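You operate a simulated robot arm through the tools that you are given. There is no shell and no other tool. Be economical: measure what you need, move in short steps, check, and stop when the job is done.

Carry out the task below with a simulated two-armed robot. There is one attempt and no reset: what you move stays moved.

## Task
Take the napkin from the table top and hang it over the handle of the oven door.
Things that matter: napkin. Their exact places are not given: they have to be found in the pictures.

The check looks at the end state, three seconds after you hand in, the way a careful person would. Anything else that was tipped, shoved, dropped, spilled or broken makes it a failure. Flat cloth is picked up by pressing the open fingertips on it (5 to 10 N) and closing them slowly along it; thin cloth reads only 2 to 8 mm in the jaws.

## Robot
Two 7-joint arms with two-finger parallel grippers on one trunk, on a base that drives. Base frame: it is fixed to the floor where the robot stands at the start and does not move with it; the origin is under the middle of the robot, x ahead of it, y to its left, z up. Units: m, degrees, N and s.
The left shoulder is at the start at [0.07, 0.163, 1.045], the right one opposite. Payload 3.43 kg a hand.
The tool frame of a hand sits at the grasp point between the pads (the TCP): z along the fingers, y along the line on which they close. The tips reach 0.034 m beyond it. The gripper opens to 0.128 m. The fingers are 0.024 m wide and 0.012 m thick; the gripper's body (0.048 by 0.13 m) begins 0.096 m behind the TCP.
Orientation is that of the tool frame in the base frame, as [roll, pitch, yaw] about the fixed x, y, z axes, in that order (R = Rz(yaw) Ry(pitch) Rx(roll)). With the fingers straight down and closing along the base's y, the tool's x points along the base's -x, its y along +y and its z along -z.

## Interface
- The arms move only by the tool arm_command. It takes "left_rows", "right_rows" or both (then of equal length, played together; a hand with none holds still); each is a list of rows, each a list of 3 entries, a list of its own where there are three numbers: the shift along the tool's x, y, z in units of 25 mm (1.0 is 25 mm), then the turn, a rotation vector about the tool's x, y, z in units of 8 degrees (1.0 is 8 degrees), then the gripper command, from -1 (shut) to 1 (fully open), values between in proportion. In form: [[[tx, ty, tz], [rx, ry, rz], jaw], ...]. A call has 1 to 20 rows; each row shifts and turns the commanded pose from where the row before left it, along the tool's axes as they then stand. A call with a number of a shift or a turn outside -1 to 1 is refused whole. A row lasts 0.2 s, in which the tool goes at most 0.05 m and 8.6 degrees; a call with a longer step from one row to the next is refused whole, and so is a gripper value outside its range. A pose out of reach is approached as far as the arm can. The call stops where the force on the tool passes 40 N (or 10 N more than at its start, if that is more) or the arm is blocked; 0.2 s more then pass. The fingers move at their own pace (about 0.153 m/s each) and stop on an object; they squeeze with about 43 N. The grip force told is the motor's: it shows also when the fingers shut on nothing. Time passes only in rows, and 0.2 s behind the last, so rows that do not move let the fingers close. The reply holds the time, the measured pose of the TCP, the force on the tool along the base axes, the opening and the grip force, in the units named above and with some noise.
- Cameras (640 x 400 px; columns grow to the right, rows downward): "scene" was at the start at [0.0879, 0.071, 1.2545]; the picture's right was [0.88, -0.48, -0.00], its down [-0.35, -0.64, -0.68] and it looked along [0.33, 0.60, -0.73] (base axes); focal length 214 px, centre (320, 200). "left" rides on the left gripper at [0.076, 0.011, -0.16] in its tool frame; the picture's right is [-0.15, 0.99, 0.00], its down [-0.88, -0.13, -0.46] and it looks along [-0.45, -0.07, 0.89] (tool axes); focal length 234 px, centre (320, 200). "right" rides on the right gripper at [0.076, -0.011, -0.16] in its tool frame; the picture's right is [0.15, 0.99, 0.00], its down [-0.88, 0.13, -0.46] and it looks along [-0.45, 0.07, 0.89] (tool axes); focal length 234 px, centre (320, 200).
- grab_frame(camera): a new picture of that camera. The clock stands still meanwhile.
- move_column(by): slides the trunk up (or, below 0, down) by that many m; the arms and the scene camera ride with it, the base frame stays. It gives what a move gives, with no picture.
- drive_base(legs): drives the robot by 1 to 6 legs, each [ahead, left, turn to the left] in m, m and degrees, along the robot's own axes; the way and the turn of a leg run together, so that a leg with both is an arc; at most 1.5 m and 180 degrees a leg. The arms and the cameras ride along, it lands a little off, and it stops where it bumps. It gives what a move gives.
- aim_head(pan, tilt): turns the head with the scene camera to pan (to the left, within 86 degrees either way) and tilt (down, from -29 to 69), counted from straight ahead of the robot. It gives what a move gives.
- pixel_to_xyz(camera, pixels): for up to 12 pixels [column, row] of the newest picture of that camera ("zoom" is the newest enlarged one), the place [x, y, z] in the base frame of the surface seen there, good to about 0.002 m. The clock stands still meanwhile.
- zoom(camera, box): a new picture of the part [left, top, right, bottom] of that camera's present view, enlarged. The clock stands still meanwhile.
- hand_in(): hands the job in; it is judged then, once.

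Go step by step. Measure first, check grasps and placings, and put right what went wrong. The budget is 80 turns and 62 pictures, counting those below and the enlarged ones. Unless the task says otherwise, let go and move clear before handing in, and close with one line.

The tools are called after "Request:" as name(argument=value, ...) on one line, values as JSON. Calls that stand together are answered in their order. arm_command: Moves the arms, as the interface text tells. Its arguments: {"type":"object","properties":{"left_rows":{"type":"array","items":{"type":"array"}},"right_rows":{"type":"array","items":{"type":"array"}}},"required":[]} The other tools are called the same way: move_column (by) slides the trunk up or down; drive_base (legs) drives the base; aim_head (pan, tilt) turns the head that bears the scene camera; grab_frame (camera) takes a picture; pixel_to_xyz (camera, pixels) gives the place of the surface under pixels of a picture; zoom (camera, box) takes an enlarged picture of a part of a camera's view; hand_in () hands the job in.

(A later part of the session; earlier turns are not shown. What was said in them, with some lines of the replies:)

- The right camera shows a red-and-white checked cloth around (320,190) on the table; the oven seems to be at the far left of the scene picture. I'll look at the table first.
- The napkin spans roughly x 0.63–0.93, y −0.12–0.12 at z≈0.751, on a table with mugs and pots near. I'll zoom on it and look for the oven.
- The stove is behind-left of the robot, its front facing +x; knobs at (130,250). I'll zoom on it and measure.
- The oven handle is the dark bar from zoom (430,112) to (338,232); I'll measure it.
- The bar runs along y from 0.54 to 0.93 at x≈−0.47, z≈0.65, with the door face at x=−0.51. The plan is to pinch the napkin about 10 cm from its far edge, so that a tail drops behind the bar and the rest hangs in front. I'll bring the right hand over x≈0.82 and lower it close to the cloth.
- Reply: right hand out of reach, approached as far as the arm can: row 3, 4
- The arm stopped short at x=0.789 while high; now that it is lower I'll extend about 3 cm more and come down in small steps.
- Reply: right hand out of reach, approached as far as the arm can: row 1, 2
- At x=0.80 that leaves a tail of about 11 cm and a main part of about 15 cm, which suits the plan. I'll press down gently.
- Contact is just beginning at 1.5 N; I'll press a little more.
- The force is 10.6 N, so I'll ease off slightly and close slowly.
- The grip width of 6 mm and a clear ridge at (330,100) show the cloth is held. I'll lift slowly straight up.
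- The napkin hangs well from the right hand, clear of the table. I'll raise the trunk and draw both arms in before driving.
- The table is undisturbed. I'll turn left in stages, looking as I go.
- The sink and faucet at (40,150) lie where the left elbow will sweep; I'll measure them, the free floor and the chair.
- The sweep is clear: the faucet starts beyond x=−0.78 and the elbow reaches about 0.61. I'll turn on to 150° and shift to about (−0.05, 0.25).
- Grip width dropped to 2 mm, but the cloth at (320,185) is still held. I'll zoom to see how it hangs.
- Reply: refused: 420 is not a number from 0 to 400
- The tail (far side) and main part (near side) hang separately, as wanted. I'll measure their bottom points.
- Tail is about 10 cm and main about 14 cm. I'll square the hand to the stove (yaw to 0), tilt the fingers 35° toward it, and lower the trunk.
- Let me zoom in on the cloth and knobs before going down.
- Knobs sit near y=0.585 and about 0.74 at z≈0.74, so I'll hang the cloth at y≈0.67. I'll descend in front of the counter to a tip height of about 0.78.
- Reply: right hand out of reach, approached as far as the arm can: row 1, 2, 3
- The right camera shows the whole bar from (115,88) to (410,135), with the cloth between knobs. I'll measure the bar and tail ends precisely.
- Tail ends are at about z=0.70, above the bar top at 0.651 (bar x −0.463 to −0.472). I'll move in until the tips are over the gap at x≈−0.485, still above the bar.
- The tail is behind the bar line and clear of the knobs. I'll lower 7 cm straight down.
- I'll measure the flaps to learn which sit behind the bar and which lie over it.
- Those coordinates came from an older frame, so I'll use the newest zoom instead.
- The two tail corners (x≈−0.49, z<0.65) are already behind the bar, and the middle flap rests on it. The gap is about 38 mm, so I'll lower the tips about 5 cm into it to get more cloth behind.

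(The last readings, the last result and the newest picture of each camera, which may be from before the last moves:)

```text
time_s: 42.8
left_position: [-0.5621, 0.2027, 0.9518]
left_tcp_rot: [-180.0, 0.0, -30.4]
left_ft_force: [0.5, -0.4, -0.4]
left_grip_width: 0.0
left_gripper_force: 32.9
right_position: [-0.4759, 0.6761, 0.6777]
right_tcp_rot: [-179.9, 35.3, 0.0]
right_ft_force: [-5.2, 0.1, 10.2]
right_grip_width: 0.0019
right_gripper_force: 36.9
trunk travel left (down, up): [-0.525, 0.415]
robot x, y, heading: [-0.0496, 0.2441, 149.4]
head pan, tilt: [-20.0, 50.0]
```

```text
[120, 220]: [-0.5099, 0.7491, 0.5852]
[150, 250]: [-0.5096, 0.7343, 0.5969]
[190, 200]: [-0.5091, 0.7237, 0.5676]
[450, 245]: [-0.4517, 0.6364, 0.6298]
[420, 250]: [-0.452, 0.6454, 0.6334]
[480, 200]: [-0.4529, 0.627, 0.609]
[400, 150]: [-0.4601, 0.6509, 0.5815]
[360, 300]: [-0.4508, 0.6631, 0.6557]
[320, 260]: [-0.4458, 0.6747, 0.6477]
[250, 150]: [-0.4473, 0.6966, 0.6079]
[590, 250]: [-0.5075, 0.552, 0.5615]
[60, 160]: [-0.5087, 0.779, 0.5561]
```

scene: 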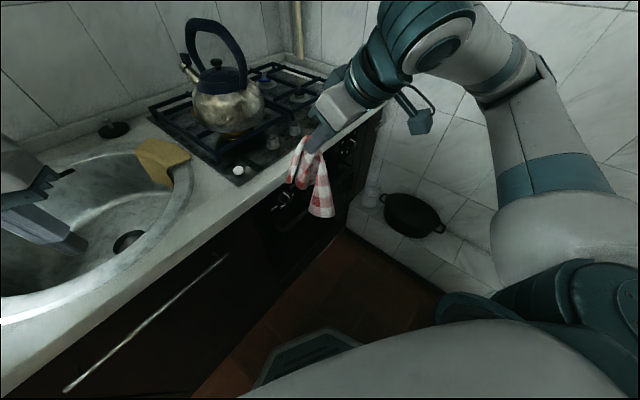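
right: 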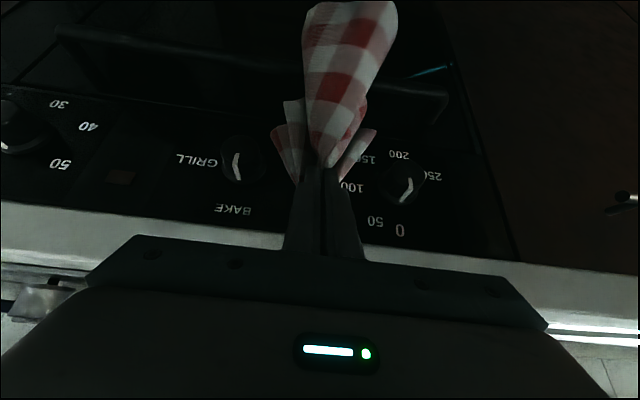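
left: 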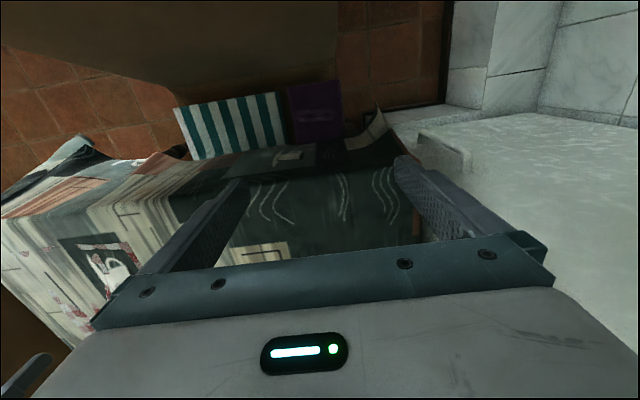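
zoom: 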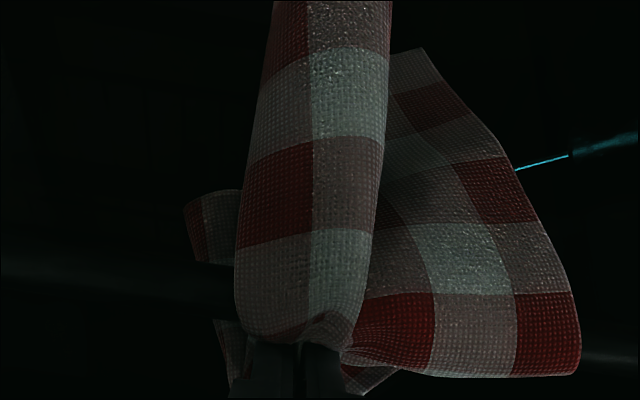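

The tail is below and behind the bar (pixel 215,230), the main part lies over the front, and the fingers lightly touch the bar (10 N). I'll ease off a touch and open slowly.

Request:
arm_command(right_rows=[[[-0.08, 0, -0.05], [0, 0, 0], -1], [[0, 0, 0], [0, 0, 0], -0.9], [[0, 0, 0], [0, 0, 0], -0.8], [[0, 0, 0], [0, 0, 0], -0.7], [[0, 0, 0], [0, 0, 0], -0.6], [[0, 0, 0], [0, 0, 0], -0.6], [[0, 0, 0], [0, 0, 0], -0.6]])

Request:
zoom(camera="right", box=[220, 40, 440, 220])

Request:
zoom(camera="scene", box=[260, 150, 380, 260])

```text
time_s: 44.4
left_position: [-0.5617, 0.203, 0.9519]
left_tcp_rot: [180.0, 0.0, -30.4]
left_ft_force: [-0.5, 0.6, 0.6]
left_grip_width: 0.0002
left_gripper_force: 32.9
right_position: [-0.4774, 0.6753, 0.6785]
right_tcp_rot: [-179.9, 34.9, 0.0]
right_ft_force: [0.5, 0.4, -0.1]
right_grip_width: 0.0257
right_gripper_force: 0.0
trunk travel left (down, up): [-0.525, 0.415]
robot x, y, heading: [-0.0466, 0.2454, 149.8]
head pan, tilt: [-20.0, 50.0]
```

```text
2.22 times, centred on (330, 130) of right
```

zoom: 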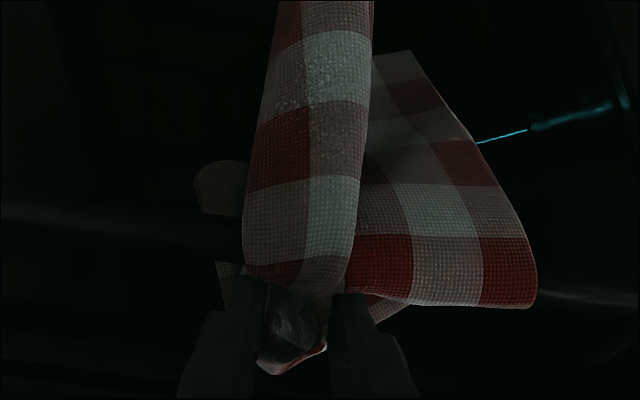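

```text
3.64 times, centred on (320, 205) of scene
```

zoom: 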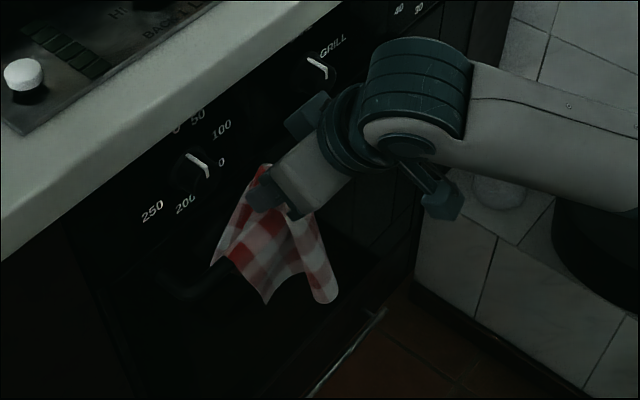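

The cloth is released, with its ridge loose between the fingers. I'll withdraw slowly along the finger axis.

Request:
arm_command(right_rows=[[[0, 0, -0.2], [0, 0, 0], -0.55], [[0, 0, -0.2], [0, 0, 0], -0.55], [[0, 0, -0.2], [0, 0, 0], -0.55], [[0, 0, -0.2], [0, 0, 0], -0.55], [[0, 0, -0.2], [0, 0, 0], -0.55], [[0, 0, -0.2], [0, 0, 0], -0.55], [[0, 0, 0], [0, 0, 0], -0.55]])

Request:
zoom(camera="right", box=[220, 40, 440, 220])

```text
time_s: 46.0
left_position: [-0.5614, 0.2039, 0.9518]
left_tcp_rot: [180.0, 0.0, -30.4]
left_ft_force: [-0.3, 0.0, -0.1]
left_grip_width: 0.0
left_gripper_force: 33.4
right_position: [-0.459, 0.6759, 0.703]
right_tcp_rot: [179.9, 35.0, 0.0]
right_ft_force: [0.0, -0.3, -0.3]
right_grip_width: 0.0288
right_gripper_force: 0.0
trunk travel left (down, up): [-0.525, 0.415]
robot x, y, heading: [-0.0515, 0.2482, 149.6]
head pan, tilt: [-20.0, 50.0]
```

```text
2.22 times, centred on (330, 130) of right
```

zoom: 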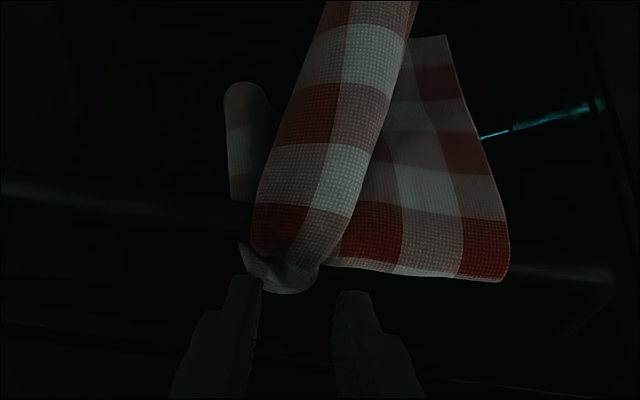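

The cloth stays on the bar, with the tail behind at (245,150). I'll withdraw further.

Request:
arm_command(right_rows=[[[0, 0, -0.4], [0, 0, 0], -0.55], [[0, 0, -0.6], [0, 0, 0], -0.55], [[0, 0, -0.8], [0, 0, 0], -0.55], [[0, 0, -1], [0, 0, 0], -0.55], [[0, 0, -1], [0, 0, 0], -0.55], [[0, 0, 0], [0, 0, 0], -0.55], [[0, 0, 0], [0, 0, 0], -0.55], [[0, 0, 0], [0, 0, 0], -0.55]])

Request:
zoom(camera="right", box=[200, 20, 460, 220])

Request:
zoom(camera="scene", box=[240, 130, 400, 270])

```text
time_s: 47.8
left_position: [-0.5608, 0.2035, 0.9515]
left_tcp_rot: [180.0, 0.0, -30.4]
left_ft_force: [-0.4, 0.0, 0.3]
left_grip_width: 0.0001
left_gripper_force: 33.6
right_position: [-0.4043, 0.6757, 0.7813]
right_tcp_rot: [179.9, 35.0, 0.1]
right_ft_force: [0.3, -0.8, -0.1]
right_grip_width: 0.0287
right_gripper_force: 0.2
trunk travel left (down, up): [-0.525, 0.415]
robot x, y, heading: [-0.0493, 0.2427, 149.7]
head pan, tilt: [-20.0, 50.0]
```

```text
2.00 times, centred on (330, 120) of right
```

zoom: 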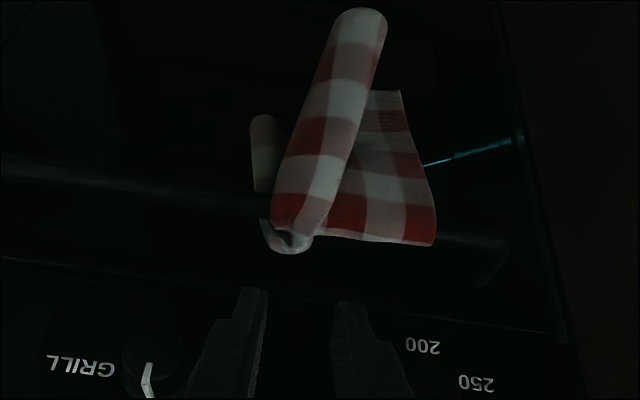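

```text
2.86 times, centred on (320, 200) of scene
```

zoom: 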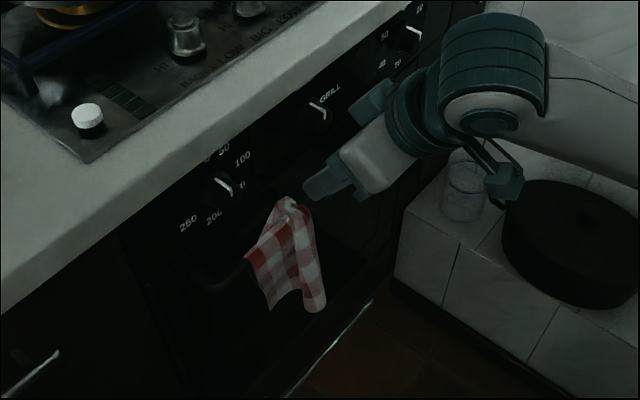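

The napkin now hangs over the handle by itself. I'll move the hand well clear, let time pass and check that it isn't creeping.

Request:
arm_command(right_rows=[[[0, 0, -1], [0, 0, 0], -0.55], [[0, 0, -1], [0, 0, 0], -0.55], [[0, 0, -1], [0, 0, 0], -0.55], [[0, 0, -1], [0, 0, 0], -0.55], [[0, 0, 0], [0, 0, 0], -0.55], [[0, 0, 0], [0, 0, 0], -0.55], [[0, 0, 0], [0, 0, 0], -0.55], [[0, 0, 0], [0, 0, 0], -0.55], [[0, 0, 0], [0, 0, 0], -0.55], [[0, 0, 0], [0, 0, 0], -0.55], [[0, 0, 0], [0, 0, 0], -0.55], [[0, 0, 0], [0, 0, 0], -0.55], [[0, 0, 0], [0, 0, 0], -0.55], [[0, 0, 0], [0, 0, 0], -0.55], [[0, 0, 0], [0, 0, 0], -0.55], [[0, 0, 0], [0, 0, 0], -0.55]])

Request:
grab_frame(camera="scene")

Request:
zoom(camera="scene", box=[260, 150, 380, 260])

Request:
zoom(camera="right", box=[200, 20, 460, 220])

Request:
pixel_to_xyz(camera="zoom", pixels=[[285, 230], [265, 170], [260, 140], [265, 160], [295, 210], [270, 225], [340, 100], [380, 200], [345, 60], [300, 190], [390, 160]])

```text
time_s: 51.2
left_position: [-0.5619, 0.2036, 0.9521]
left_tcp_rot: [180.0, 0.0, -30.3]
left_ft_force: [-0.1, -0.4, -0.9]
left_grip_width: 0.0
left_gripper_force: 32.9
right_position: [-0.3633, 0.6882, 0.8634]
right_tcp_rot: [179.8, 35.0, 0.0]
right_ft_force: [0.5, -1.1, -1.0]
right_grip_width: 0.0286
right_gripper_force: 0.1
right hand out of reach, approached as far as the arm can: row 3, 4
trunk travel left (down, up): [-0.525, 0.415]
robot x, y, heading: [-0.0483, 0.2471, 149.3]
head pan, tilt: [-20.0, 50.0]
```

```text
25 pictures are left
```

scene: 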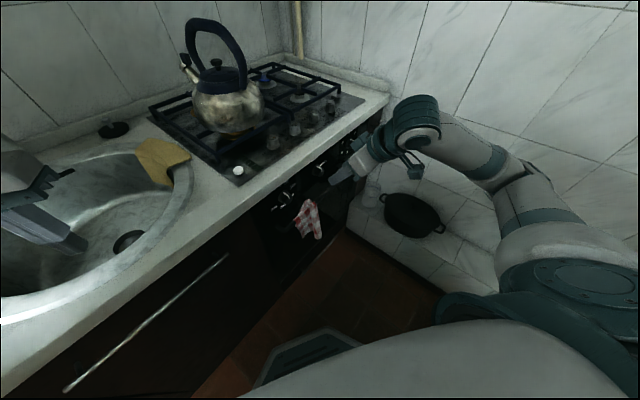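

```text
3.64 times, centred on (320, 205) of scene
```

zoom: 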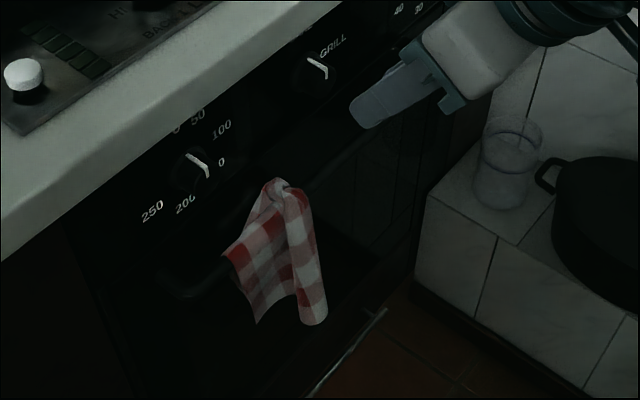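

```text
2.00 times, centred on (330, 120) of right
```

zoom: 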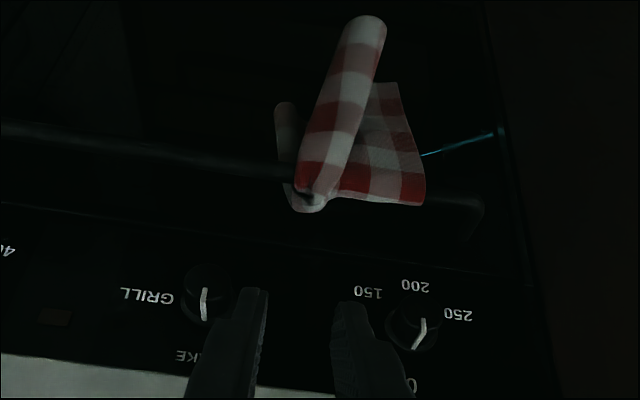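

```text
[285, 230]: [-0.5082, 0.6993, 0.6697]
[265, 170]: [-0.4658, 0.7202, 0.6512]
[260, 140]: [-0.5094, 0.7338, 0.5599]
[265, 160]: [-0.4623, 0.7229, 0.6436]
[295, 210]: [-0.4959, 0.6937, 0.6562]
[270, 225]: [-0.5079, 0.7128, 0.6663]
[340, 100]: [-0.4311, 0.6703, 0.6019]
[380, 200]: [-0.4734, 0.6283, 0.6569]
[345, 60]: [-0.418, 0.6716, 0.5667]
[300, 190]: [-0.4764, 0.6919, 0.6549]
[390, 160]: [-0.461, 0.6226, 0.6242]
```

It is still draped. I'll measure how far the rear tail hangs at (284,110) and wait about 4 s more in the same pose to detect any creep.

Request:
pixel_to_xyz(camera="zoom", pixels=[[284, 108], [285, 125], [287, 145], [365, 22], [390, 90], [405, 200]])

Request:
arm_command(right_rows=[[[0, 0, 0], [0, 0, 0], -0.55], [[0, 0, 0], [0, 0, 0], -0.55], [[0, 0, 0], [0, 0, 0], -0.55], [[0, 0, 0], [0, 0, 0], -0.55], [[0, 0, 0], [0, 0, 0], -0.55], [[0, 0, 0], [0, 0, 0], -0.55], [[0, 0, 0], [0, 0, 0], -0.55], [[0, 0, 0], [0, 0, 0], -0.55], [[0, 0, 0], [0, 0, 0], -0.55], [[0, 0, 0], [0, 0, 0], -0.55], [[0, 0, 0], [0, 0, 0], -0.55], [[0, 0, 0], [0, 0, 0], -0.55], [[0, 0, 0], [0, 0, 0], -0.55], [[0, 0, 0], [0, 0, 0], -0.55], [[0, 0, 0], [0, 0, 0], -0.55], [[0, 0, 0], [0, 0, 0], -0.55], [[0, 0, 0], [0, 0, 0], -0.55], [[0, 0, 0], [0, 0, 0], -0.55], [[0, 0, 0], [0, 0, 0], -0.55], [[0, 0, 0], [0, 0, 0], -0.55]])

Request:
zoom(camera="right", box=[200, 20, 460, 220])

Request:
pixel_to_xyz(camera="zoom", pixels=[[284, 108], [285, 125], [287, 145], [365, 22], [390, 90], [405, 200]])

```text
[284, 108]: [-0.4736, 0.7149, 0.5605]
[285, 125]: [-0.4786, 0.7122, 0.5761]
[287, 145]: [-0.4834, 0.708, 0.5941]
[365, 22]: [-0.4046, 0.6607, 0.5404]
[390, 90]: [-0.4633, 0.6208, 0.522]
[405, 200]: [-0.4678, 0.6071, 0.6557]
```

```text
time_s: 55.4
left_position: [-0.5612, 0.2031, 0.9529]
left_tcp_rot: [179.9, -0.1, -30.4]
left_ft_force: [-0.6, -0.5, 0.1]
left_grip_width: 0.0
left_gripper_force: 32.9
right_position: [-0.3639, 0.6871, 0.8637]
right_tcp_rot: [179.9, 34.9, 0.0]
right_ft_force: [0.1, -0.2, -0.1]
right_grip_width: 0.0287
right_gripper_force: 0.1
trunk travel left (down, up): [-0.525, 0.415]
robot x, y, heading: [-0.0557, 0.2466, 149.6]
head pan, tilt: [-20.0, 50.0]
```

```text
2.00 times, centred on (330, 120) of right
```

zoom: 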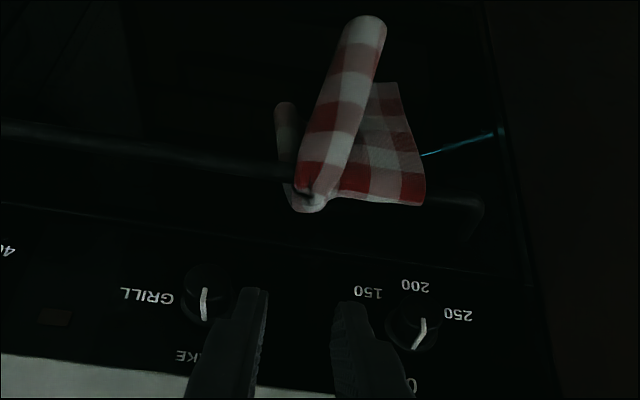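

```text
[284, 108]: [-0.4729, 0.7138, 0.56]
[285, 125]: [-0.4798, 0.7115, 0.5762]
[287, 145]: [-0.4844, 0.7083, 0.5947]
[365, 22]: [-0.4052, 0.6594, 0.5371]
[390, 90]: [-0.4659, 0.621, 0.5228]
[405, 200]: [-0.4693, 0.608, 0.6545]
```

The picture and coordinates did not change over 4 s. The tail hangs about 9 cm behind the bar (z≈0.56), the front about 13 cm, and the hand is clear, so I'm handing in.

Request:
hand_in()

```text
The job is handed in.
```

The napkin is hanging over the oven door handle, with about 9 cm behind the bar and about 13 cm in front. It did not move over a 4 s wait, and I saw nothing else disturbed in the pictures I took.
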